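You operate a simulated robot arm through the tools that you are given. There is no shell and no other tool. Be economical: measure what you need, move in short steps, check, and stop when the job is done.

You run a simulated two-armed robot. Do the job below in one go: nothing can be reset, and whatever is moved stays where it is left.

TASK
Switch off the electric toothbrush and swap it for the yellow jar on the tray.
Fine: steady it with the other hand as the button goes in; stand it on the tray, put the jar in the blue drawer and shut the drawer.

It is judged by the outcome, as a careful person would: the job done as asked, and still so three seconds after it is handed in. It fails if anything else is knocked over, pushed out of place, dropped, spilled or broken.

THE ROBOT
Two 7-joint arms with two-finger parallel grippers on one trunk, on a base that drives. Base frame: it is fixed to the floor where the robot stands at the start and does not move with it; the origin is under the middle of the robot, x ahead of it, y to its left, z up. Readings come in cm, rad, newtons and seconds.
The left shoulder is at the start at [7, 16.3, 117], the right one opposite. With the tool pointing down near the work surface each hand reaches from about 40 to 88 cm from the robot's upright axis, wherever it stands, measured 20 degrees to its own side. Places, roughly: power button [50, 0, 100]; blue drawer [60, 30, 70]; inside of the blue drawer [70, 30, 70]; top of the beige tray [60, -40, 90]. Payload 3.43 kg a hand.
The tool frame of a hand sits at the grasp point between the pads (the TCP): z along the fingers, y along the line on which they close. The tips reach 3.4 cm beyond it. Largest opening 12.8 cm; finger width 2.4, thickness 1.2; the body of the gripper, 4.8 by 13 cm, starts 9.6 cm behind the TCP.
Orientation is told as [roll, pitch, yaw] about the base's x, y, z axes, in that order, counted from this pose: with the fingers straight down and closing along the base's y, the tool's x points along the base's -x, its y along +y and its z along -z.

THE INTERFACE
- The arms move only by the tool arm_command. It takes "left_moves", "right_moves" or both (then of equal length, played together; a hand with none holds still); each is text: rows parted by semicolons, each of 7 numbers parted by spaces: the shift along the base's x, y, z in cm, then the turn, a rotation vector about the base's x, y, z in rad, then the opening, from 0 (shut) to 1 (fully open). In form: dx dy dz wx wy wz grip; .... A call has 1 to 10 rows; each row is the pose to reach, as a shift and turn from the pose commanded when the call began. Each row takes 0.2 s and may step no farther than 5 cm and 0.15 rad from the row before; otherwise, or with a gripper value out of range, the whole call is refused. A pose out of reach is approached as far as the arm can. The call stops where the force on the tool passes 40 N (or 10 N more than at its start, if that is more) or the arm is blocked; 0.2 s more then pass. Each finger travels about 15.3 cm/s and halts on what it meets, pressing with about 44 N; the grip force reading is that of the motor and also rises with nothing between the fingers. The clock runs only during rows and for 0.2 s after the last one: add rows that repeat a pose to give the fingers time. The reply holds the time, the measured pose of the TCP, the force on the tool along the base axes, the opening and the grip force, in the units named above and with some noise, and new pictures: "views" is both (left out), scene, wrist or none (wrist: the cameras of the hands that moved).
- Cameras (640 x 400 px; columns grow to the right, rows downward): "scene" is now at [13.97, -2.19, 139.82]; the picture's right is [-0.15, -0.99, 0.00], its down [-0.65, 0.10, -0.76] and it looks along [0.75, -0.12, -0.66] (base axes); focal length 214 px, centre (320, 200). "left" rides on the left gripper at [7.6, 1.1, -16] in its tool frame; the picture's right is [-0.15, 0.99, 0.00], its down [-0.88, -0.13, -0.46] and it looks along [-0.45, -0.07, 0.89] (tool axes); focal length 234 px, centre (320, 200). "right" rides on the right gripper at [7.6, -1.1, -16] in its tool frame; the picture's right is [0.15, 0.99, 0.00], its down [-0.88, 0.13, -0.46] and it looks along [-0.45, 0.07, 0.89] (tool axes); focal length 234 px, centre (320, 200). There is no depth. A picture from a camera that has moved, and an enlarged one, comes with that camera's place and axes in the base frame and with its lens. The place of the scene camera against the robot may be out by one fixed shift of up to 1.8 cm in any direction.
- move_column(by): slides the trunk up (or, below 0, down) by that many cm; the arms and the scene camera ride with it, the base frame stays. It gives what a move gives, with no picture.
- steer(legs): drives the robot by 1 to 6 legs, each [ahead, left, turn to the left] in cm, cm and rad, along the robot's own axes; the way and the turn of a leg run together, so that a leg with both is an arc; at most 150 cm and 3.142 rad a leg. The arms and the cameras ride along, it lands a little off, and it stops where it bumps. It gives what a move gives, and a new picture of the scene camera.
- aim_head(pan, tilt): turns the head with the scene camera to pan (to the left, within 1.501 rad either way) and tilt (down, from -0.506 to 1.204), counted from straight ahead of the robot. It gives what a move gives, and a new picture of the scene camera.
- close_up(camera, box): a new picture of the part [left, top, right, bottom] of that camera's present view, enlarged. The clock stands still meanwhile.
- job_done(): hands the job in; it is judged then, once.

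Work in short steps. Places have to be worked out from the pictures, the camera data and where the tool is seen: move nearer, look again, correct. Check each grasp and each placing, and mend what went wrong. You have 120 turns and 260 pictures in all, those below and enlarged ones among them. Open the grippers and draw the arms clear of the work before you hand the job in, unless the task says otherwise; then end with one line.

The tools are called after "Request:" by a JSON object that holds its "op" and its "data". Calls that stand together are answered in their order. arm_command: Moves the arms, as the interface text tells. Its arguments: {"type":"object","properties":{"left_moves":{"type":"string"},"right_moves":{"type":"string"},"views":{"type":"string","enum":["both","scene","wrist","none"]}},"required":[]} The other tools are called the same way: move_column (by) slides the trunk up or down; steer (legs) drives the base; aim_head (pan, tilt) turns the head that bears the scene camera; close_up (camera, box) takes an enlarged picture of a part of a camera's view; job_done () hands the job in.

At the start:

```text
t: 0.0
left_ee_pos: [66.68, 24.29, 119.4]
left_tool_rot: [0.0, 0.001, 0.0]
left_force: [0.3, 0.2, -1.1]
left_finger_gap: 12.8
left_finger_force: 0.1
right_ee_pos: [54.39, -25.62, 121.16]
right_tool_rot: [0.002, 0.001, -0.001]
right_force: [-0.1, -0.2, -0.1]
right_finger_gap: 12.82
right_finger_force: 0.1
trunk travel left (down, up): [-65.0, 29.0]
robot x, y, heading: [0.2, 0.21, 0.002]
head pan, tilt: [-0.155, 0.714]
```

scene: 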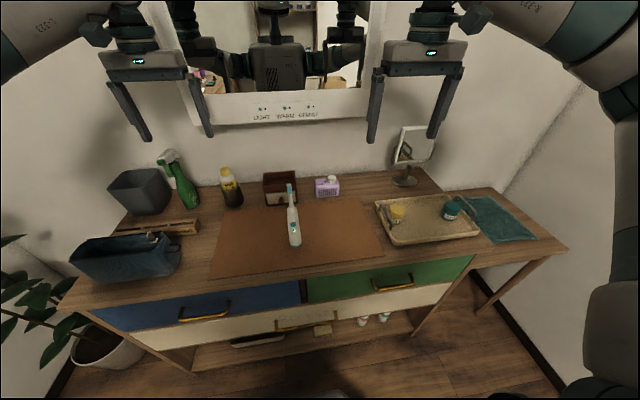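
right: 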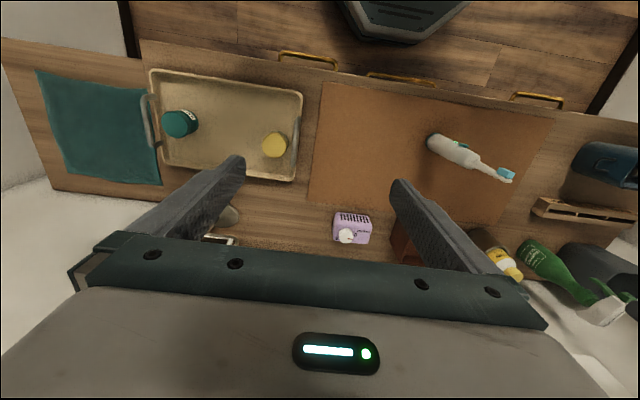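
left: 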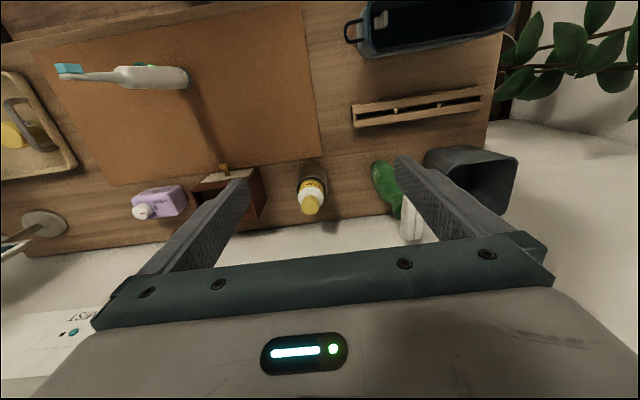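

The toothbrush stands upright on the brown mat, its button facing the robot. I look closer at the toothbrush, tray and drawers.

Request:
{"op": "close_up", "data": {"camera": "scene", "box": [260, 170, 340, 260]}}

Request:
{"op": "close_up", "data": {"camera": "scene", "box": [360, 170, 500, 260]}}

Request:
{"op": "close_up", "data": {"camera": "scene", "box": [60, 220, 340, 370]}}

```text
4.44 times, centred on (300, 215) of scene
camera zoom: at [13.97, -2.19, 139.82], right [-0.15, -0.99, 0.0], down [-0.65, 0.1, -0.76], along [0.75, -0.12, -0.66], focal length 953 px, centre (409, 133)
```

zoom: 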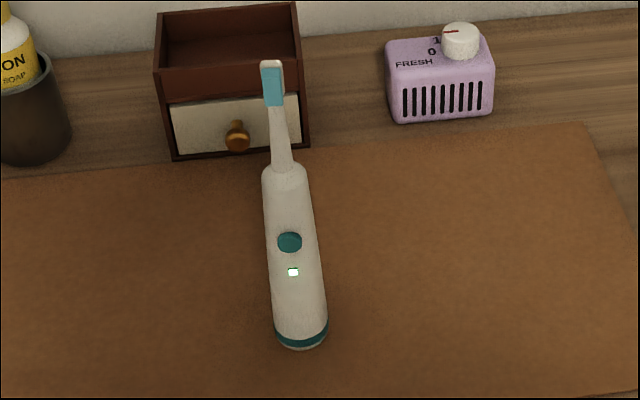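

```text
4.44 times, centred on (430, 215) of scene
camera zoom: at [13.97, -2.19, 139.82], right [-0.15, -0.99, 0.0], down [-0.65, 0.1, -0.76], along [0.75, -0.12, -0.66], focal length 953 px, centre (-169, 133)
```

zoom: 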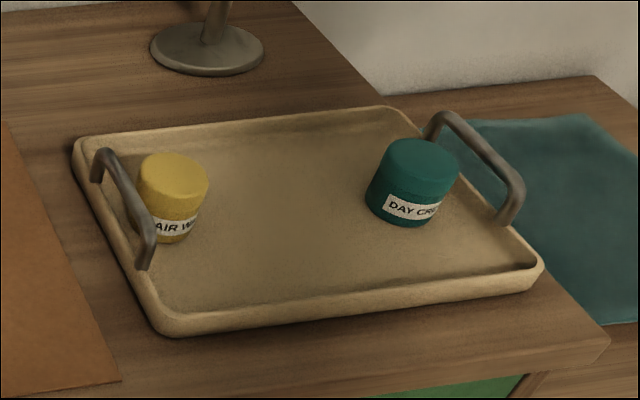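

```text
2.29 times, centred on (200, 295) of scene
camera zoom: at [13.97, -2.19, 139.82], right [-0.15, -0.99, 0.0], down [-0.65, 0.1, -0.76], along [0.75, -0.12, -0.66], focal length 490 px, centre (594, -17)
```

zoom: 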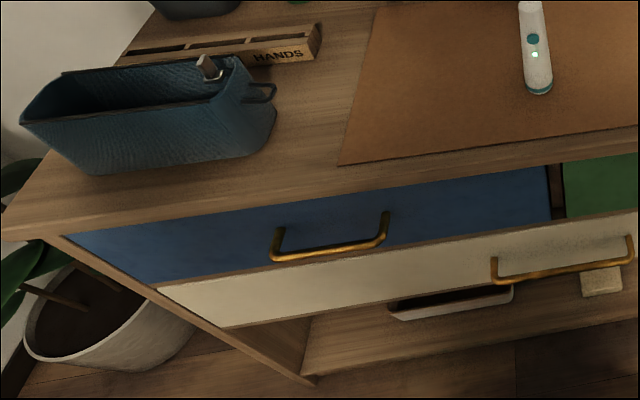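

The brush base is at about [55.5, -1.3], with its top at z≈110 and the button at z≈97. I bring the left hand over it, still well above the top.

Request:
{"op": "arm_command", "data": {"left_moves": "-1.9 -4.3 0 0 0 0 1; -3.8 -8.6 0 0 0 0 1; -5.7 -12.9 0 0 0 0 1; -7.6 -17.2 0 0 0 0 1; -9.4 -21.5 0 0 0 0 1; -11.2 -25.5 0 0 0 0 0.7; -11.2 -25.5 0 0 0 0 0.6"}}

```text
t: 1.6
left_ee_pos: [55.41, -0.93, 119.19]
left_tool_rot: [-0.002, -0.001, 0.003]
left_force: [-1.0, -0.1, 0.3]
left_finger_gap: 7.69
left_finger_force: 0.2
right_ee_pos: [54.46, -25.51, 121.22]
right_tool_rot: [0.0, 0.001, -0.001]
right_force: [-0.4, -0.2, -0.6]
right_finger_gap: 12.81
right_finger_force: 0.1
trunk travel left (down, up): [-65.0, 29.0]
robot x, y, heading: [-0.08, -0.21, -0.001]
head pan, tilt: [-0.155, 0.714]
camera scene: at [13.98, -2.08, 139.82], right [-0.15, -0.99, 0.0], down [-0.65, 0.1, -0.76], along [0.75, -0.12, -0.66], focal length 214 px, centre (320, 200)
camera left: at [47.86, 0.15, 135.37], right [0.15, 0.99, 0.0], down [0.88, -0.13, 0.46], along [0.45, -0.07, -0.89], focal length 234 px, centre (320, 200)
```

scene: 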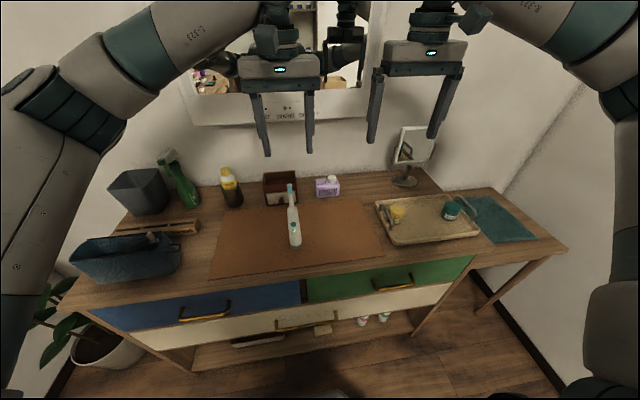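
left: 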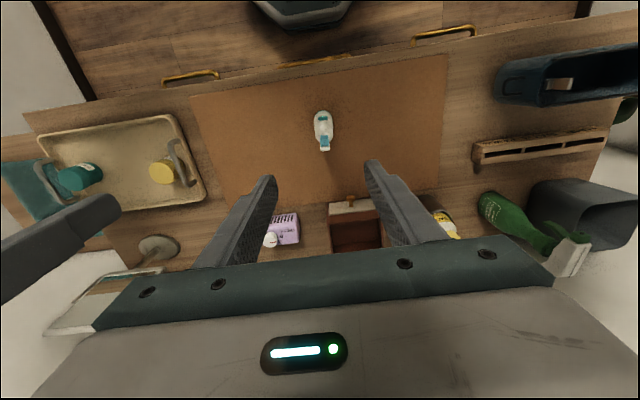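

Wrist view puts the brush around [54.5, -0.5]; I enlarge to refine.

Request:
{"op": "close_up", "data": {"camera": "left", "box": [280, 90, 370, 170]}}

```text
5.00 times, centred on (325, 130) of left
camera zoom: at [47.86, 0.15, 135.37], right [0.15, 0.99, 0.0], down [0.88, -0.13, 0.46], along [0.45, -0.07, -0.89], focal length 1171 px, centre (295, 550)
```

zoom: 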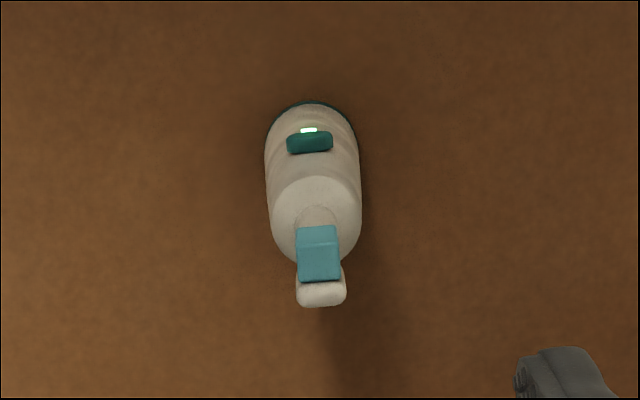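

Brush axis is about [54.6, -0.35] and its top is around 109. I centre on it and descend to z≈104 with the fingers straddling it.

Request:
{"op": "arm_command", "data": {"left_moves": "-0.8 0.6 0 0 0 0 0.5; -0.8 0.6 -4 0 0 0 0.5; -0.8 0.6 -8 0 0 0 0.5; -0.8 0.6 -12 0 0 0 0.5; -0.8 0.6 -15 0 0 0 0.5; -0.8 0.6 -15 0 0 0 0.5"}}

Request:
{"op": "close_up", "data": {"camera": "scene", "box": [240, 150, 350, 260]}}

Request:
{"op": "close_up", "data": {"camera": "left", "box": [200, 60, 440, 260]}}

```text
t: 3.0
left_ee_pos: [54.65, -0.44, 104.37]
left_tool_rot: [0.001, 0.0, 0.0]
left_force: [0.4, 1.1, -0.4]
left_finger_gap: 6.4
left_finger_force: 0.0
right_ee_pos: [54.37, -25.71, 121.14]
right_tool_rot: [0.001, 0.0, 0.0]
right_force: [0.6, 0.7, 0.6]
right_finger_gap: 12.82
right_finger_force: 0.0
trunk travel left (down, up): [-65.0, 29.0]
robot x, y, heading: [0.03, -0.25, -0.001]
head pan, tilt: [-0.155, 0.714]
camera scene: at [13.91, -2.22, 139.82], right [-0.15, -0.99, 0.0], down [-0.65, 0.1, -0.76], along [0.75, -0.12, -0.65], focal length 214 px, centre (320, 200)
camera left: at [47.13, 0.75, 120.43], right [0.15, 0.99, 0.0], down [0.88, -0.13, 0.46], along [0.45, -0.07, -0.89], focal length 234 px, centre (320, 200)
```

scene: 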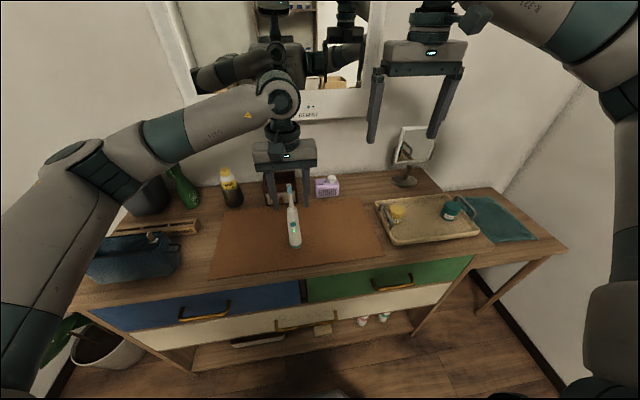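
left: 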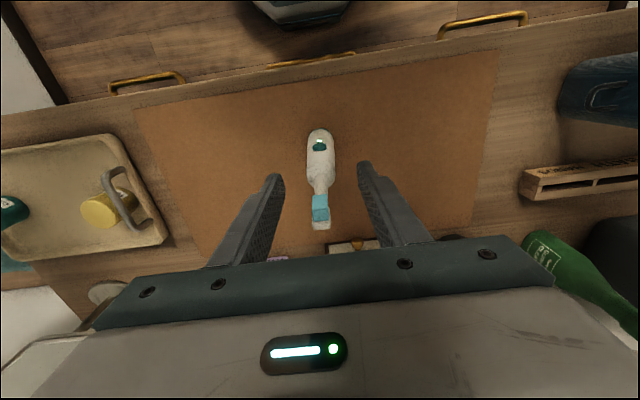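

```text
3.64 times, centred on (295, 205) of scene
camera zoom: at [13.91, -2.22, 139.82], right [-0.15, -0.99, 0.0], down [-0.65, 0.1, -0.76], along [0.75, -0.12, -0.65], focal length 780 px, centre (411, 182)
```

zoom: 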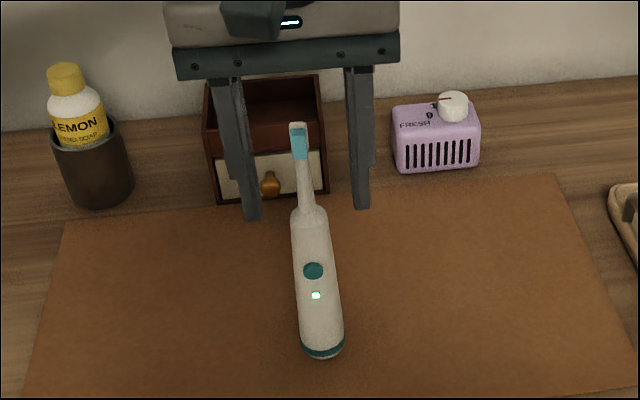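

```text
2.00 times, centred on (320, 160) of left
camera zoom: at [47.13, 0.75, 120.43], right [0.15, 0.99, 0.0], down [0.88, -0.13, 0.46], along [0.45, -0.07, -0.89], focal length 468 px, centre (320, 280)
```

zoom: 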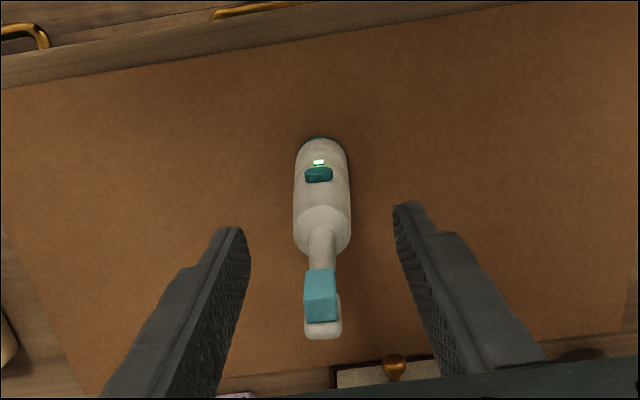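

Fingers straddle it evenly; tips are at the body's shoulder. I lower 3.6 cm (palm stays just above the head) and close.

Request:
{"op": "arm_command", "data": {"left_moves": "0 0 -2 0 0 0 0.5; 0 0 -3.5 0 0 0 0.5; 0 0 -3.5 0 0 0 0.3; 0 0 -3.5 0 0 0 0.15; 0 0 -3.5 0 0 0 0; 0 0 -3.5 0 0 0 0"}}

Request:
{"op": "close_up", "data": {"camera": "scene", "box": [240, 150, 350, 260]}}

```text
t: 4.4
left_ee_pos: [54.65, -0.44, 100.85]
left_tool_rot: [0.001, 0.0, 0.001]
left_force: [0.7, -1.3, 0.1]
left_finger_gap: 2.76
left_finger_force: 43.5
right_ee_pos: [54.46, -25.77, 121.17]
right_tool_rot: [0.0, 0.0, 0.0]
right_force: [0.4, -0.6, -0.4]
right_finger_gap: 12.81
right_finger_force: 0.0
trunk travel left (down, up): [-65.0, 29.0]
robot x, y, heading: [0.11, -0.1, 0.001]
head pan, tilt: [-0.155, 0.714]
camera scene: at [13.98, -2.19, 139.81], right [-0.15, -0.99, 0.0], down [-0.65, 0.1, -0.76], along [0.75, -0.12, -0.66], focal length 214 px, centre (320, 200)
camera left: at [47.14, 0.64, 116.9], right [0.15, 0.99, 0.0], down [0.88, -0.13, 0.46], along [0.45, -0.07, -0.89], focal length 234 px, centre (320, 200)
```

scene: 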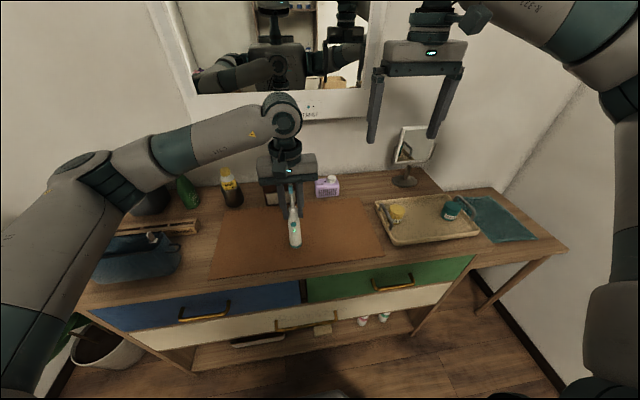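
left: 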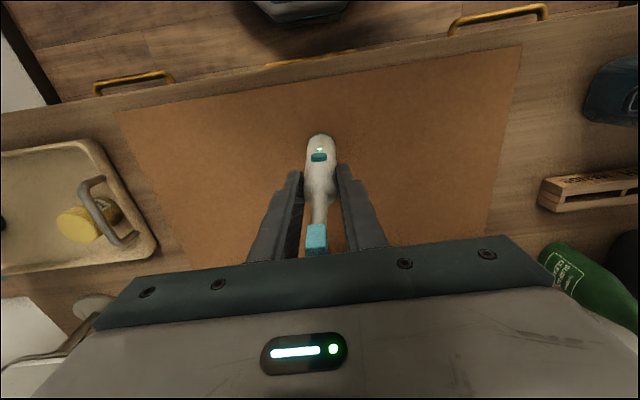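

```text
3.64 times, centred on (295, 205) of scene
camera zoom: at [13.98, -2.19, 139.81], right [-0.15, -0.99, 0.0], down [-0.65, 0.1, -0.76], along [0.75, -0.12, -0.66], focal length 780 px, centre (411, 182)
```

zoom: 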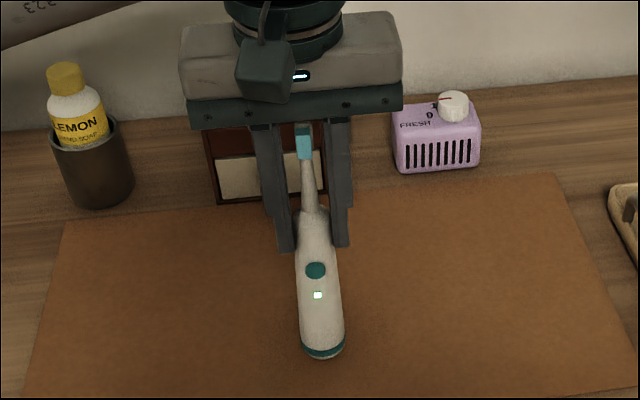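

The brush is held (gap 2.76). Now I shut the right gripper and tilt it forward, staying off to the right for now.

Request:
{"op": "arm_command", "data": {"right_moves": "-2 0 -2 0 -0.134 0 0.7; -4 0 -4 0 -0.267 0 0.4; -6 0 -6 0 -0.4 0 0; -8 0 -8 0 -0.534 0 0; -10 0 -10 0 -0.667 0 0; -12 1 -13 0 -0.8 0 0; -12 1 -13 0 -0.8 0 0"}}

```text
t: 6.0
left_ee_pos: [54.68, -0.51, 100.82]
left_tool_rot: [0.0, 0.001, -0.001]
left_force: [-0.7, -0.2, 0.4]
left_finger_gap: 2.76
left_finger_force: 44.5
right_ee_pos: [52.57, -25.29, 112.6]
right_tool_rot: [0.0, -0.798, 0.002]
right_force: [-0.6, 0.0, -0.8]
right_finger_gap: 0.0
right_finger_force: 32.7
right hand out of reach, approached as far as the arm can: row 5, 6, 7
trunk travel left (down, up): [-65.0, 29.0]
robot x, y, heading: [-0.05, 0.21, 0.003]
head pan, tilt: [-0.155, 0.714]
camera scene: at [13.9, -2.2, 139.82], right [-0.15, -0.99, 0.0], down [-0.65, 0.1, -0.76], along [0.75, -0.12, -0.65], focal length 214 px, centre (320, 200)
camera right: at [35.87, -26.41, 118.36], right [-0.1, 0.99, -0.1], down [0.29, 0.13, 0.95], along [0.95, 0.07, -0.3], focal length 234 px, centre (320, 200)
```

scene: 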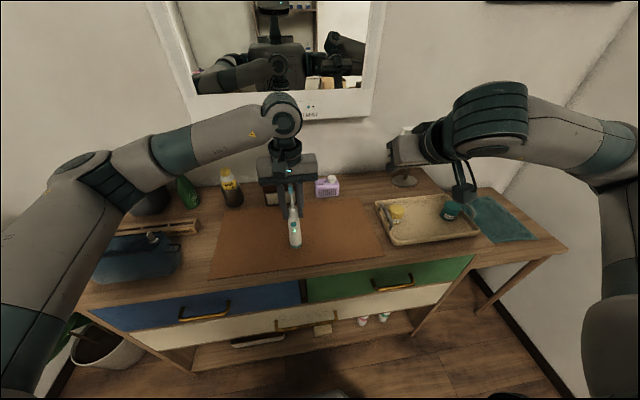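
right: 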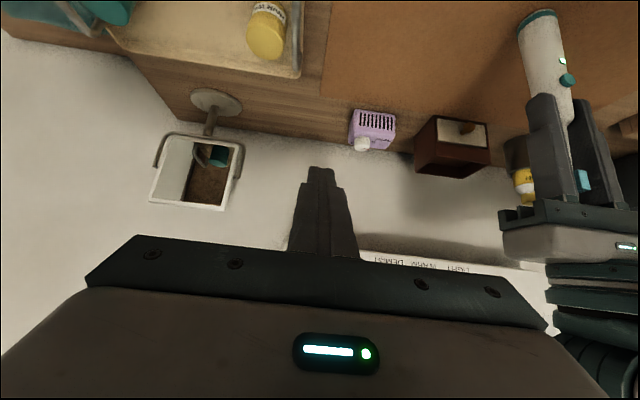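

The right arm is too folded at this distance. I release the brush, rise, and back the base up 20 cm, then take it again.

Request:
{"op": "arm_command", "data": {"left_moves": "0 0 0 0 0 0 0.25; 0 0 0 0 0 0 0.5; 0 0 3 0 0 0 0.5; 0 0 8 0 0 0 0.5; 0 0 13 0 0 0 0.5; 0 0 17 0 0 0 0.5", "views": "scene"}}

Request:
{"op": "steer", "data": {"legs": [[-20, 0, 0]]}}

```text
t: 7.4
left_ee_pos: [54.69, -0.98, 118.07]
left_tool_rot: [0.001, -0.002, 0.0]
left_force: [-0.3, -0.5, -0.2]
left_finger_gap: 6.39
left_finger_force: 0.0
right_ee_pos: [52.57, -25.28, 112.64]
right_tool_rot: [0.0, -0.799, -0.001]
right_force: [-0.1, -0.7, 0.7]
right_finger_gap: 0.0
right_finger_force: 33.3
trunk travel left (down, up): [-65.0, 29.0]
robot x, y, heading: [-0.1, -0.25, 0.002]
head pan, tilt: [-0.155, 0.714]
camera scene: at [13.87, -2.25, 139.82], right [-0.15, -0.99, 0.0], down [-0.65, 0.1, -0.76], along [0.75, -0.12, -0.65], focal length 214 px, centre (320, 200)
```

scene: 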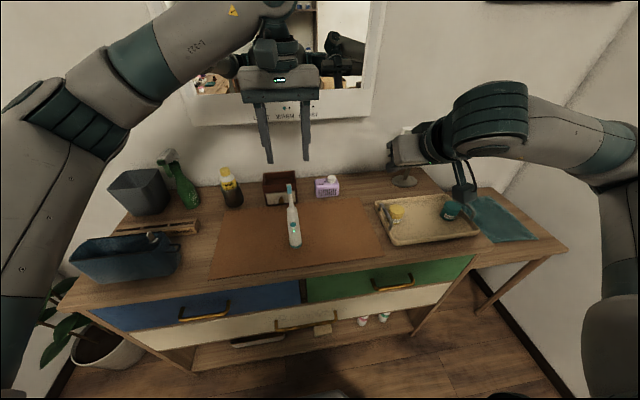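

```text
t: 9.0
left_ee_pos: [34.96, -0.94, 117.82]
left_tool_rot: [-0.001, -0.001, 0.0]
left_force: [-0.1, -0.6, -0.8]
left_finger_gap: 6.41
left_finger_force: 0.1
right_ee_pos: [32.82, -25.27, 112.65]
right_tool_rot: [0.0, -0.797, -0.003]
right_force: [0.3, -0.5, -0.2]
right_finger_gap: 0.04
right_finger_force: 33.2
trunk travel left (down, up): [-65.0, 29.0]
robot x, y, heading: [-19.84, 0.05, -0.004]
head pan, tilt: [-0.155, 0.714]
camera scene: at [-5.9, -2.19, 139.81], right [-0.16, -0.99, 0.0], down [-0.65, 0.1, -0.76], along [0.75, -0.12, -0.66], focal length 214 px, centre (320, 200)
```

scene: 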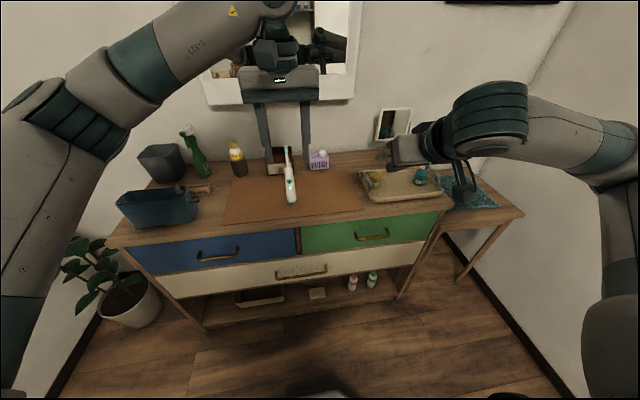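

Now the left hand moves forward over the brush; the right makes a forward shift to see where its commanded pose sits.

Request:
{"op": "arm_command", "data": {"left_moves": "5 0.2 0 0 0 0 0.5; 10 0.4 0 0 0 0 0.5; 15 0.4 0 0 0 0 0.5; 19.7 0.5 0 0 0 0 0.5; 19.7 0.5 0 0 0 0 0.5", "right_moves": "3 0 0 0 0 0 0; 6 0 0 0 0 0 0; 9 0 0 0 0 0 0; 12 0 0 0 0 0 0; 12 0 0 0 0 0 0"}}

Request:
{"op": "close_up", "data": {"camera": "left", "box": [260, 70, 390, 190]}}

```text
t: 10.2
left_ee_pos: [54.53, -0.49, 117.72]
left_tool_rot: [-0.001, -0.001, -0.003]
left_force: [0.4, 0.5, 0.2]
left_finger_gap: 6.39
left_finger_force: 0.0
right_ee_pos: [44.63, -25.17, 112.63]
right_tool_rot: [-0.002, -0.801, 0.0]
right_force: [-0.7, -0.2, -0.5]
right_finger_gap: 0.0
right_finger_force: 32.8
trunk travel left (down, up): [-65.0, 29.0]
robot x, y, heading: [-19.58, 0.08, -0.001]
head pan, tilt: [-0.155, 0.714]
camera scene: at [-6.02, -2.03, 139.84], right [-0.16, -0.99, 0.0], down [-0.65, 0.1, -0.76], along [0.75, -0.12, -0.65], focal length 214 px, centre (320, 200)
camera right: at [27.95, -26.28, 118.32], right [-0.1, 0.99, -0.11], down [0.29, 0.13, 0.95], along [0.95, 0.07, -0.3], focal length 234 px, centre (320, 200)
camera left: at [46.95, 0.77, 133.77], right [0.15, 0.99, 0.0], down [0.88, -0.13, 0.46], along [0.45, -0.07, -0.89], focal length 234 px, centre (320, 200)
```

scene: 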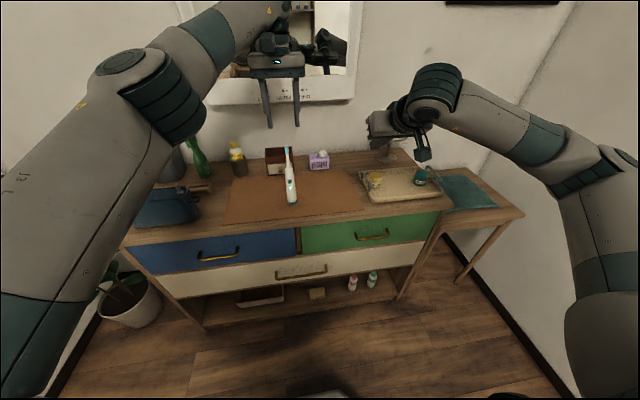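
right: 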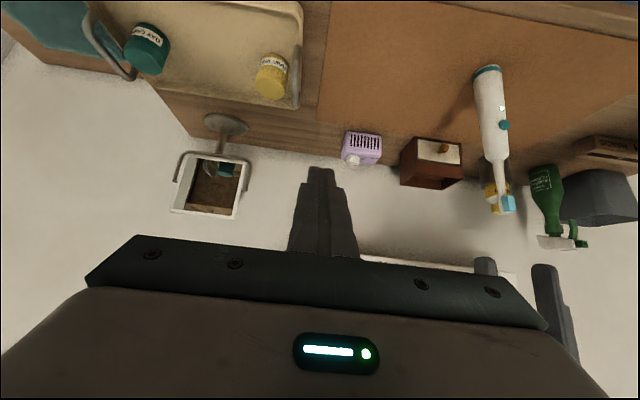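
left: 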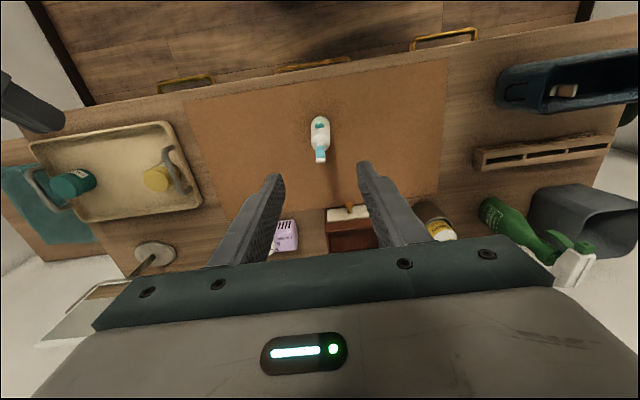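

```text
3.33 times, centred on (325, 130) of left
camera zoom: at [46.95, 0.77, 133.77], right [0.15, 0.99, 0.0], down [0.88, -0.13, 0.46], along [0.45, -0.07, -0.89], focal length 781 px, centre (303, 433)
```

zoom: 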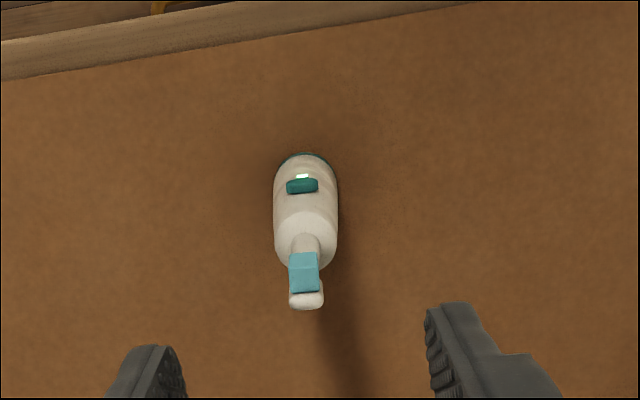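

Brush is still at about [54.65, -0.4]. I descend and grip as before.

Request:
{"op": "arm_command", "data": {"left_moves": "0.1 0.05 -4 0 0 0 0.5; 0.1 0.05 -8 0 0 0 0.5; 0.1 0.05 -12 0 0 0 0.5; 0.1 0.05 -15 0 0 0 0.5; 0.1 0.05 -16.9 0 0 0 0.5; 0.1 0.05 -16.9 0 0 0 0.3; 0.1 0.05 -16.9 0 0 0 0.15; 0.1 0.05 -16.9 0 0 0 0; 0.1 0.05 -16.9 0 0 0 0"}}

```text
t: 12.2
left_ee_pos: [54.71, -0.68, 100.95]
left_tool_rot: [0.0, 0.001, 0.001]
left_force: [0.3, -0.2, -0.1]
left_finger_gap: 2.76
left_finger_force: 44.1
right_ee_pos: [44.83, -25.35, 112.51]
right_tool_rot: [0.0, -0.798, -0.002]
right_force: [0.4, 0.6, 0.2]
right_finger_gap: 0.0
right_finger_force: 32.7
trunk travel left (down, up): [-65.0, 29.0]
robot x, y, heading: [-20.09, 0.15, -0.003]
head pan, tilt: [-0.155, 0.714]
camera scene: at [-5.88, -2.19, 139.81], right [-0.16, -0.99, 0.0], down [-0.65, 0.1, -0.76], along [0.75, -0.12, -0.66], focal length 214 px, centre (320, 200)
camera left: at [47.17, 0.6, 117.04], right [0.15, 0.99, 0.0], down [0.88, -0.13, 0.46], along [0.45, -0.07, -0.89], focal length 234 px, centre (320, 200)
```

scene: 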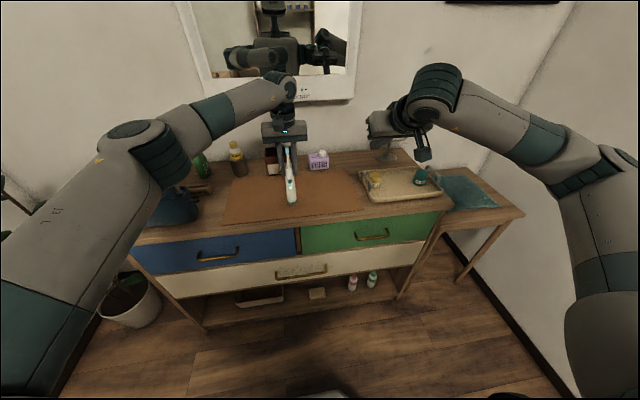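
left: 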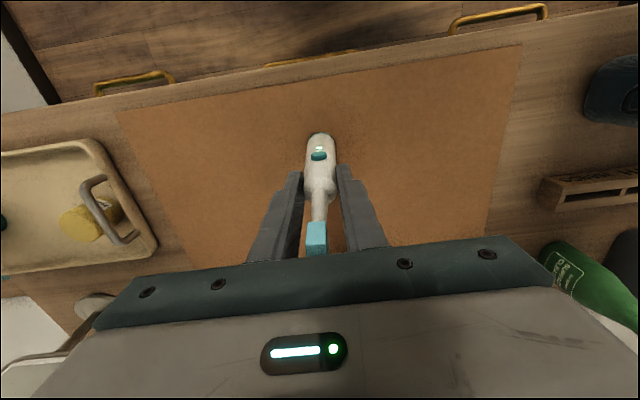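

Held again. The right hand now comes to a staging point about 8 cm in front of the button, at its height.

Request:
{"op": "arm_command", "data": {"right_moves": "-2 3 -3 0 0 0 0; -3.5 6 -6 0 0 0 0; -3.8 9 -9 0 0 0 0; -3.8 12 -12 0 0 0 0; -3.8 15 -15 0 0 0 0; -3.8 19 -15.4 0 0 0 0; -3.8 22 -15.4 0 0 0 0; -3.8 24.9 -15.4 0 0 0 0; -3.8 24.9 -15.4 0 0 0 0"}}

Request:
{"op": "close_up", "data": {"camera": "left", "box": [220, 0, 420, 240]}}

```text
t: 14.2
left_ee_pos: [54.8, -0.63, 100.96]
left_tool_rot: [0.0, 0.001, 0.0]
left_force: [-0.4, -0.2, -0.5]
left_finger_gap: 2.76
left_finger_force: 44.2
right_ee_pos: [41.01, -0.13, 97.09]
right_tool_rot: [0.001, -0.797, -0.001]
right_force: [0.0, -0.9, 1.0]
right_finger_gap: 0.0
right_finger_force: 32.4
trunk travel left (down, up): [-65.0, 29.0]
robot x, y, heading: [-19.79, 0.06, -0.002]
head pan, tilt: [-0.155, 0.714]
camera scene: at [-5.88, -2.28, 139.81], right [-0.16, -0.99, 0.0], down [-0.65, 0.1, -0.76], along [0.75, -0.12, -0.66], focal length 214 px, centre (320, 200)
camera right: at [24.26, -1.37, 102.83], right [-0.1, 0.99, -0.1], down [0.29, 0.13, 0.95], along [0.95, 0.07, -0.3], focal length 234 px, centre (320, 200)
```

scene: 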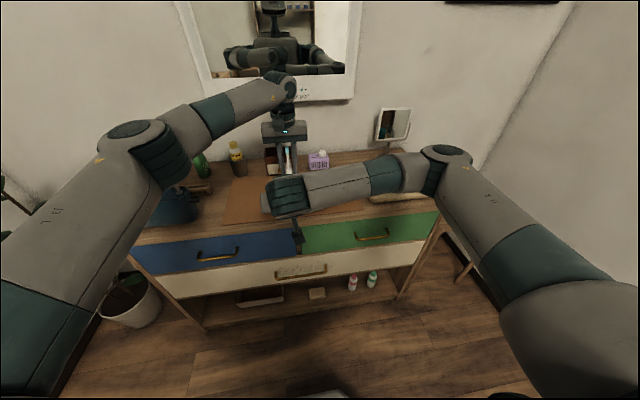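
right: 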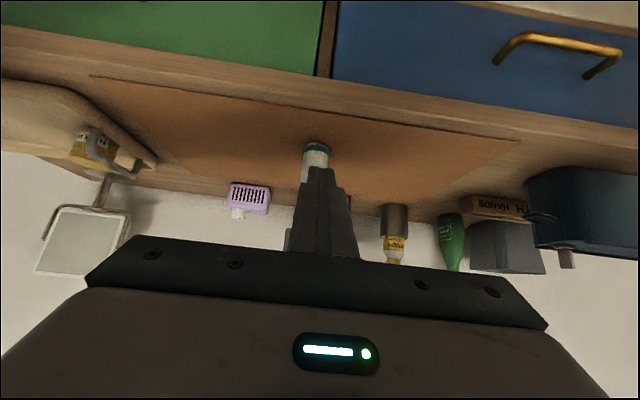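

```text
1.67 times, centred on (320, 120) of left
camera zoom: at [47.17, 0.52, 117.06], right [0.15, 0.99, 0.0], down [0.88, -0.13, 0.46], along [0.45, -0.07, -0.89], focal length 390 px, centre (320, 333)
```

zoom: 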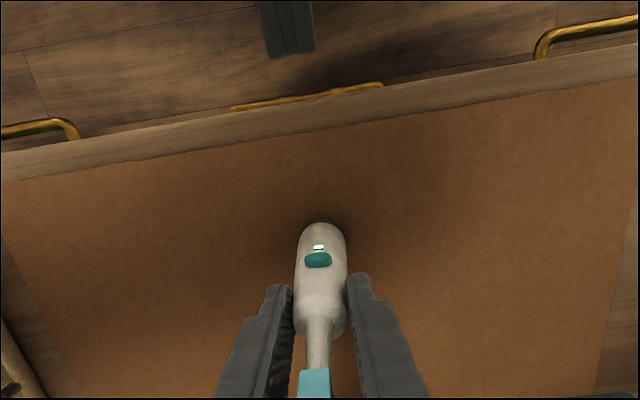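

The button is about [53, -0.43, 96.3]. I advance 7 cm to just short of it, correcting y and z slightly, and look.

Request:
{"op": "arm_command", "data": {"right_moves": "3 -0.3 0.5 0 0 0 0; 6 -0.3 0.5 0 0 0 0; 7 -0.3 0.5 0 0 0 0; 7 -0.3 0.5 0 0 0 0", "views": "none"}}

Request:
{"op": "close_up", "data": {"camera": "left", "box": [260, 60, 380, 200]}}

Request:
{"op": "close_up", "data": {"camera": "right", "box": [260, 80, 380, 260]}}

```text
t: 15.2
left_ee_pos: [54.68, -0.66, 100.91]
left_tool_rot: [0.001, 0.0, 0.001]
left_force: [0.1, 0.6, -0.2]
left_finger_gap: 2.77
left_finger_force: 43.9
right_ee_pos: [48.04, -0.69, 97.7]
right_tool_rot: [0.0, -0.799, -0.003]
right_force: [0.2, -0.1, 0.6]
right_finger_gap: 0.02
right_finger_force: 33.3
trunk travel left (down, up): [-65.0, 29.0]
robot x, y, heading: [-19.63, 0.28, -0.007]
head pan, tilt: [-0.155, 0.714]
```

```text
2.86 times, centred on (320, 130) of left
camera zoom: at [47.18, 0.6, 117.05], right [0.15, 0.99, 0.0], down [0.88, -0.13, 0.46], along [0.45, -0.07, -0.89], focal length 669 px, centre (320, 400)
```

zoom: 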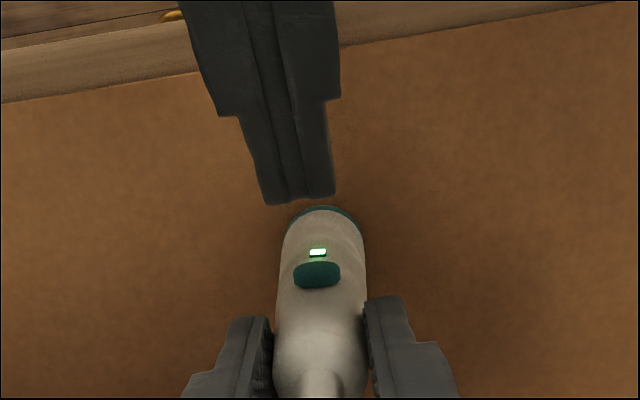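

```text
2.22 times, centred on (320, 170) of right
camera zoom: at [31.26, -1.69, 103.45], right [-0.1, 0.99, -0.1], down [0.29, 0.13, 0.95], along [0.95, 0.07, -0.3], focal length 520 px, centre (320, 267)
```

zoom: 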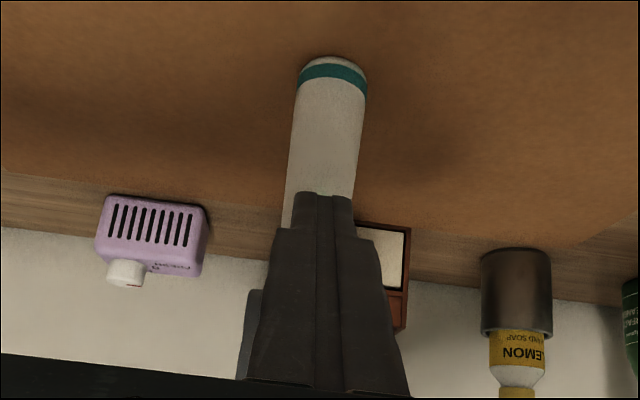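

Fingertip is level with the button, needing +0.2 in y. I press forward in small steps and watch the force.

Request:
{"op": "arm_command", "data": {"right_moves": "0.8 0.2 0.2 0 0 0 0; 1.2 0.2 0.2 0 0 0 0; 1.5 0.2 0.2 0 0 0 0; 1.8 0.2 0.2 0 0 0 0", "views": "none"}}

Request:
{"op": "close_up", "data": {"camera": "left", "box": [260, 60, 380, 200]}}

```text
t: 16.2
left_ee_pos: [54.77, -0.59, 100.91]
left_tool_rot: [-0.001, -0.001, 0.0]
left_force: [1.4, 0.2, -1.1]
left_finger_gap: 2.77
left_finger_force: 43.6
right_ee_pos: [49.73, -0.48, 97.94]
right_tool_rot: [0.0, -0.799, -0.002]
right_force: [-1.0, 0.4, 1.2]
right_finger_gap: 0.03
right_finger_force: 33.4
trunk travel left (down, up): [-65.0, 29.0]
robot x, y, heading: [-19.92, 0.21, 0.003]
head pan, tilt: [-0.155, 0.714]
```

```text
2.86 times, centred on (320, 130) of left
camera zoom: at [47.19, 0.61, 117.04], right [0.15, 0.99, 0.0], down [0.88, -0.13, 0.46], along [0.45, -0.07, -0.89], focal length 669 px, centre (320, 400)
```

zoom: 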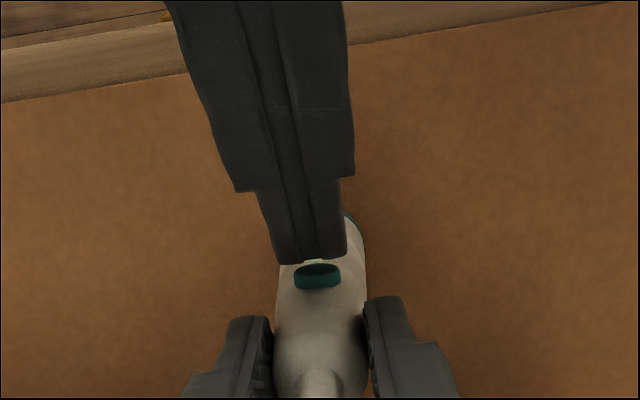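

Nearly in contact (about 1 N). I push on in 2 mm steps.

Request:
{"op": "arm_command", "data": {"right_moves": "0.2 0 0 0 0 0 0; 0.4 0 0 0 0 0 0; 0.6 0 0 0 0 0 0", "views": "none"}}

Request:
{"op": "close_up", "data": {"camera": "left", "box": [260, 60, 380, 200]}}

```text
t: 17.0
left_ee_pos: [54.8, -0.54, 101.1]
left_tool_rot: [0.001, -0.003, 0.0]
left_force: [15.8, -1.3, -7.5]
left_finger_gap: 2.74
left_finger_force: 44.2
right_ee_pos: [50.42, -0.48, 97.99]
right_tool_rot: [-0.001, -0.797, 0.0]
right_force: [-15.5, 0.9, 8.0]
right_finger_gap: 0.01
right_finger_force: 33.0
trunk travel left (down, up): [-65.0, 29.0]
robot x, y, heading: [-19.74, -0.22, -0.001]
head pan, tilt: [-0.155, 0.714]
```

```text
2.86 times, centred on (320, 130) of left
camera zoom: at [47.22, 0.65, 117.02], right [0.15, 0.99, 0.0], down [0.88, -0.13, 0.46], along [0.45, -0.07, -0.89], focal length 669 px, centre (320, 400)
```

zoom: 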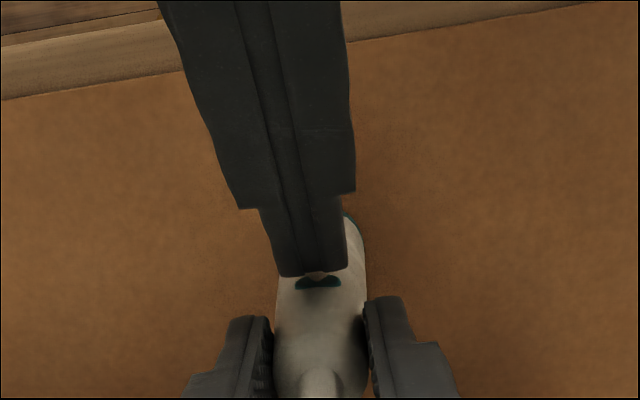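

15 N and the button has gone in. I draw back and check the LED.

Request:
{"op": "arm_command", "data": {"right_moves": "-2 0 0 0 0 0 0; -6 0 0 0 0 0 0; -6 0 0 0 0 0 0", "views": "none"}}

Request:
{"op": "close_up", "data": {"camera": "left", "box": [260, 60, 380, 200]}}

```text
t: 17.8
left_ee_pos: [54.74, -0.55, 100.85]
left_tool_rot: [0.001, 0.002, 0.0]
left_force: [-0.3, 0.4, -0.4]
left_finger_gap: 2.72
left_finger_force: 44.2
right_ee_pos: [44.47, -0.69, 97.93]
right_tool_rot: [0.0, -0.798, -0.002]
right_force: [-0.3, 0.6, 0.1]
right_finger_gap: 0.02
right_finger_force: 33.0
trunk travel left (down, up): [-65.0, 29.0]
robot x, y, heading: [-19.58, 0.17, -0.001]
head pan, tilt: [-0.155, 0.714]
```

```text
2.86 times, centred on (320, 130) of left
camera zoom: at [47.22, 0.6, 117.04], right [0.15, 0.99, 0.0], down [0.88, -0.13, 0.45], along [0.45, -0.07, -0.89], focal length 669 px, centre (320, 400)
```

zoom: 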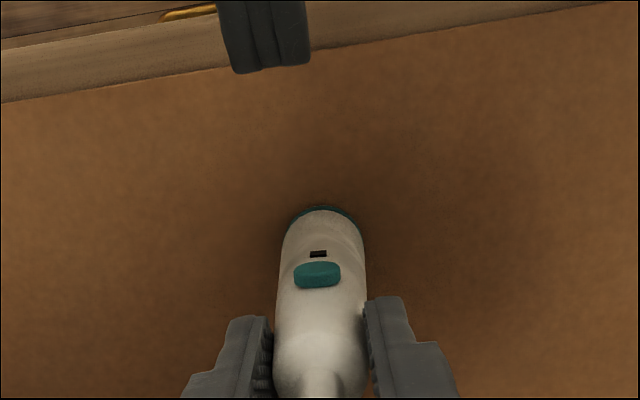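

LED is dark: the brush is off. The right hand withdraws to its side and returns to vertical, then the left lifts the brush.

Request:
{"op": "arm_command", "data": {"right_moves": "-4 -4 1 0 0 0 0; -5 -8 3 0 0.1 0 0; -5 -12 6 0 0.25 0 0; -4 -16 9 0 0.4 0 0; -2 -20 12 0 0.53 0 0; 1 -23 15 0 0.67 0 0; 4 -26 18 0 0.8 0 0; 4 -26 18 0 0.8 0 0", "views": "none"}}

Request:
{"op": "arm_command", "data": {"left_moves": "0 0 1 0 0 0 0; 0 0 4 0 0 0 0; 0 0 8 0 0 0 0; 0 0 12 0 0 0 0; 0 0 13 0 0 0 0"}}

```text
refused: row 1 steps farther than a row can; nothing moved
```

```text
t: 19.0
left_ee_pos: [54.77, -0.19, 114.04]
left_tool_rot: [0.001, 0.001, -0.004]
left_force: [-0.8, 0.5, -1.0]
left_finger_gap: 2.74
left_finger_force: 44.3
right_ee_pos: [44.37, -0.69, 97.83]
right_tool_rot: [0.0, -0.798, -0.003]
right_force: [-0.2, -0.2, 0.3]
right_finger_gap: 0.0
right_finger_force: 33.5
trunk travel left (down, up): [-65.0, 29.0]
robot x, y, heading: [-19.88, -0.3, 0.001]
head pan, tilt: [-0.155, 0.714]
camera scene: at [-5.87, -2.18, 139.81], right [-0.16, -0.99, 0.0], down [-0.65, 0.1, -0.76], along [0.75, -0.12, -0.66], focal length 214 px, centre (320, 200)
camera left: at [47.2, 0.91, 130.03], right [0.15, 0.99, 0.0], down [0.88, -0.13, 0.45], along [0.45, -0.07, -0.89], focal length 234 px, centre (320, 200)
```

scene: 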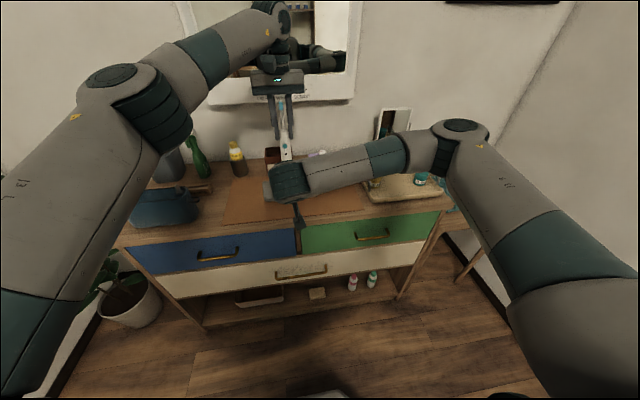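
left: 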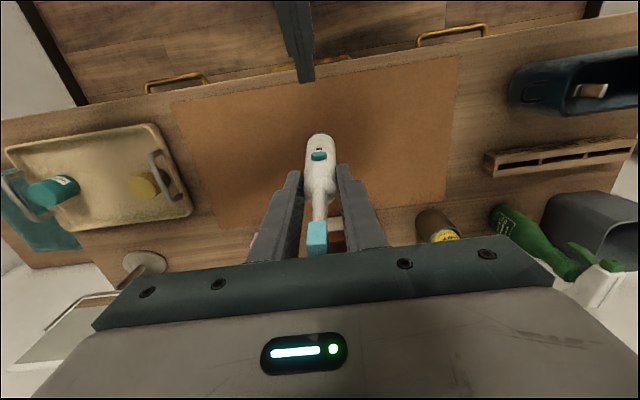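

The brush is lifted cleanly. I move the right hand away to its side with smaller steps, turning it vertical.

Request:
{"op": "arm_command", "data": {"right_moves": "-3 -3 1 0 0 0 0; -4 -7 2 0 0.1 0 0; -4 -11 4 0 0.2 0 0; -4 -14 7 0 0.34 0 0; -2 -17 10 0 0.47 0 0; 0 -20 12 0 0.6 0 0.2; 3 -23 14 0 0.72 0 0.4; 6 -26 16 0 0.8 0 0.6; 8 -26 19 0 0.8 0 0.8; 8 -26 19 0 0.8 0 0.9"}}

```text
t: 21.2
left_ee_pos: [54.69, -0.42, 113.94]
left_tool_rot: [0.002, 0.002, -0.001]
left_force: [0.2, 0.4, -1.7]
left_finger_gap: 2.76
left_finger_force: 43.8
right_ee_pos: [52.29, -26.51, 116.89]
right_tool_rot: [-0.001, 0.003, 0.0]
right_force: [-0.4, -0.3, -0.1]
right_finger_gap: 11.51
right_finger_force: 0.0
trunk travel left (down, up): [-65.0, 29.0]
robot x, y, heading: [-20.17, -0.03, 0.001]
head pan, tilt: [-0.155, 0.714]
camera scene: at [-5.86, -2.27, 139.81], right [-0.16, -0.99, 0.0], down [-0.65, 0.1, -0.76], along [0.75, -0.12, -0.66], focal length 214 px, centre (320, 200)
camera right: at [44.81, -27.72, 132.93], right [-0.15, 0.99, 0.0], down [0.88, 0.13, 0.45], along [0.45, 0.07, -0.89], focal length 234 px, centre (320, 200)
```

scene: 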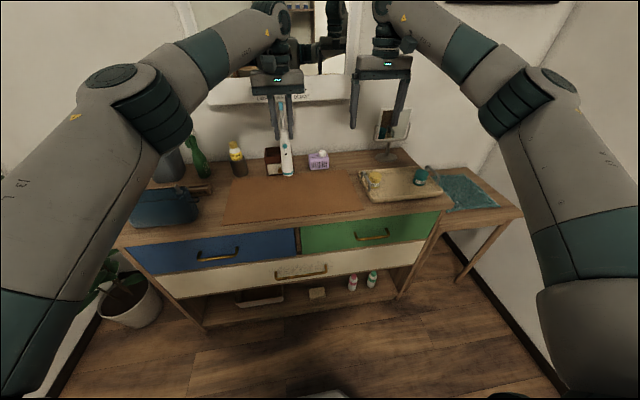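
right: 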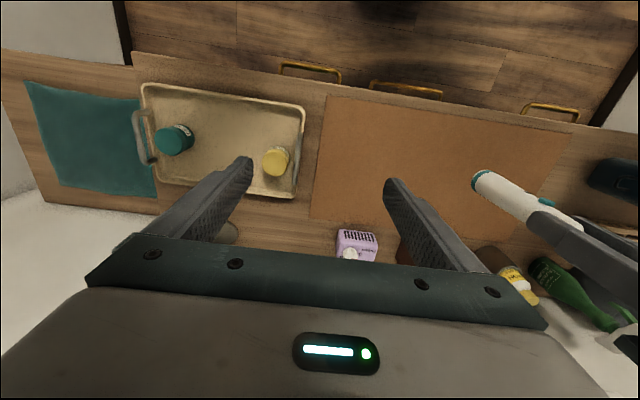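

I drive diagonally, 10 ahead and 20 to the right, so the right hand can reach the jar comfortably.

Request:
{"op": "steer", "data": {"legs": [[10, -20, 0]]}}

Request:
{"op": "close_up", "data": {"camera": "right", "box": [0, 0, 640, 400]}}

```text
t: 22.9
left_ee_pos: [64.67, -20.21, 113.93]
left_tool_rot: [-0.001, -0.001, 0.0]
left_force: [-0.9, 0.0, -2.0]
left_finger_gap: 2.77
left_finger_force: 44.0
right_ee_pos: [62.2, -46.56, 116.87]
right_tool_rot: [-0.003, 0.002, -0.001]
right_force: [-0.5, -0.2, -0.4]
right_finger_gap: 11.54
right_finger_force: 0.0
trunk travel left (down, up): [-65.0, 29.0]
robot x, y, heading: [-9.74, -19.79, -0.004]
head pan, tilt: [-0.155, 0.714]
camera scene: at [4.15, -22.2, 139.82], right [-0.16, -0.99, 0.0], down [-0.65, 0.1, -0.76], along [0.75, -0.12, -0.66], focal length 214 px, centre (320, 200)
```

scene: 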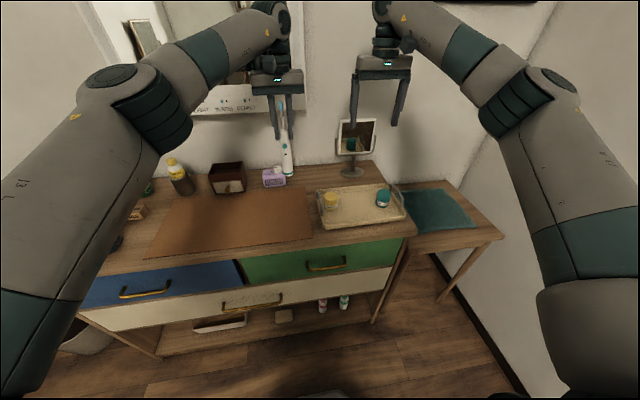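

```text
1.00 times, centred on (320, 200) of right
camera zoom: at [54.8, -47.62, 132.97], right [-0.15, 0.99, 0.0], down [0.88, 0.13, 0.45], along [0.45, 0.07, -0.89], focal length 234 px, centre (320, 200)
```

zoom: 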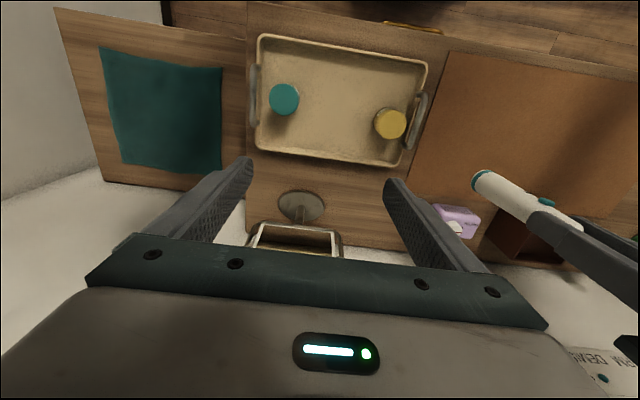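

Jar top is about [59.4, -34.7, 91.5]. I yaw the right hand 90° (so as to close along x, away from the tray handle) and shift the left hand a little aside.

Request:
{"op": "arm_command", "data": {"right_moves": "0 1 0 0 0 0.15 0.9; -0.5 2 0 0 0 0.3 0.9; -1 3 0 0 0 0.45 0.9; -1.5 4 0 0 0 0.6 0.9; -2 5 0 0 0 0.75 0.9; -2.5 6 0 0 0 0.9 0.9; -2.8 6 0 0 0 1.05 0.9; -2.8 6 0 0 0 1.2 0.9; -2.8 6 0 0 0 1.35 0.9; -2.8 6 0 0 0 1.5 0.9", "left_moves": "0 1 0 0 0 0 0; 0 2 0 0 0 0 0; 0 3 0 0 0 0 0; 0 4 0 0 0 0 0; 0 5 0 0 0 0 0; 0 6 0 0 0 0 0; 0 6 0 0 0 0 0; 0 6 0 0 0 0 0; 0 6 0 0 0 0 0; 0 6 0 0 0 0 0"}}

```text
t: 25.1
left_ee_pos: [64.7, -14.34, 114.1]
left_tool_rot: [0.0, 0.0, 0.0]
left_force: [-0.3, 0.2, -1.4]
left_finger_gap: 2.78
left_finger_force: 43.9
right_ee_pos: [38.32, -30.54, 113.87]
right_tool_rot: [-0.008, 0.001, 1.474]
right_force: [0.0, 0.4, -0.3]
right_finger_gap: 11.53
right_finger_force: 0.1
right hand out of reach, approached as far as the arm can: row 5, 6, 7, 8, 9, 10
trunk travel left (down, up): [-65.0, 29.0]
robot x, y, heading: [-9.98, -20.09, -0.003]
head pan, tilt: [-0.155, 0.714]
camera scene: at [4.09, -22.19, 139.83], right [-0.16, -0.99, 0.0], down [-0.65, 0.1, -0.76], along [0.75, -0.12, -0.65], focal length 214 px, centre (320, 200)
camera right: at [38.65, -38.31, 129.85], right [-1.0, -0.05, -0.01], down [-0.05, 0.89, 0.45], along [-0.02, 0.45, -0.89], focal length 234 px, centre (320, 200)
camera left: at [57.2, -13.07, 130.09], right [0.15, 0.99, 0.0], down [0.88, -0.13, 0.46], along [0.45, -0.07, -0.89], focal length 234 px, centre (320, 200)
```

scene: 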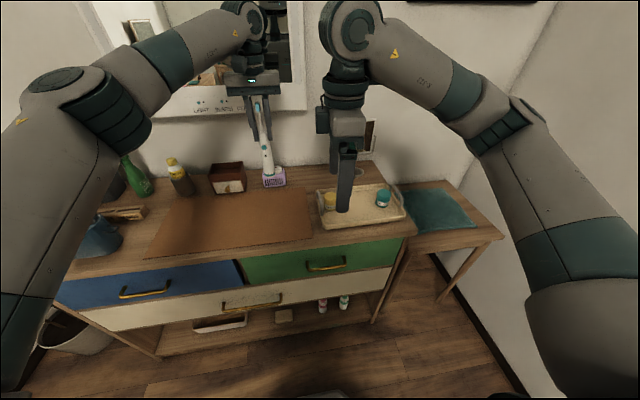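
right: 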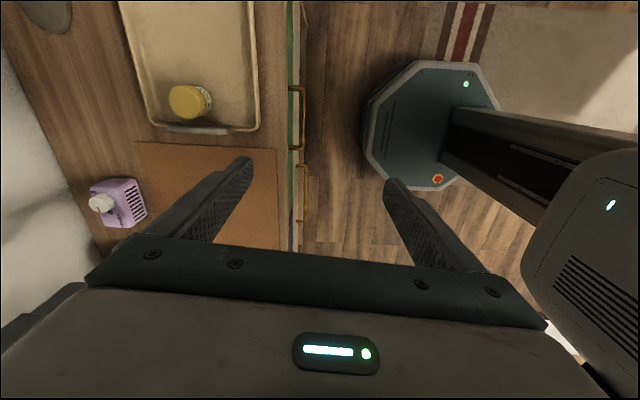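
left: 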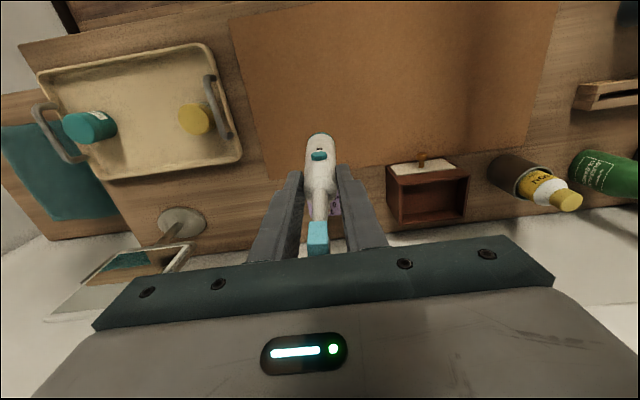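

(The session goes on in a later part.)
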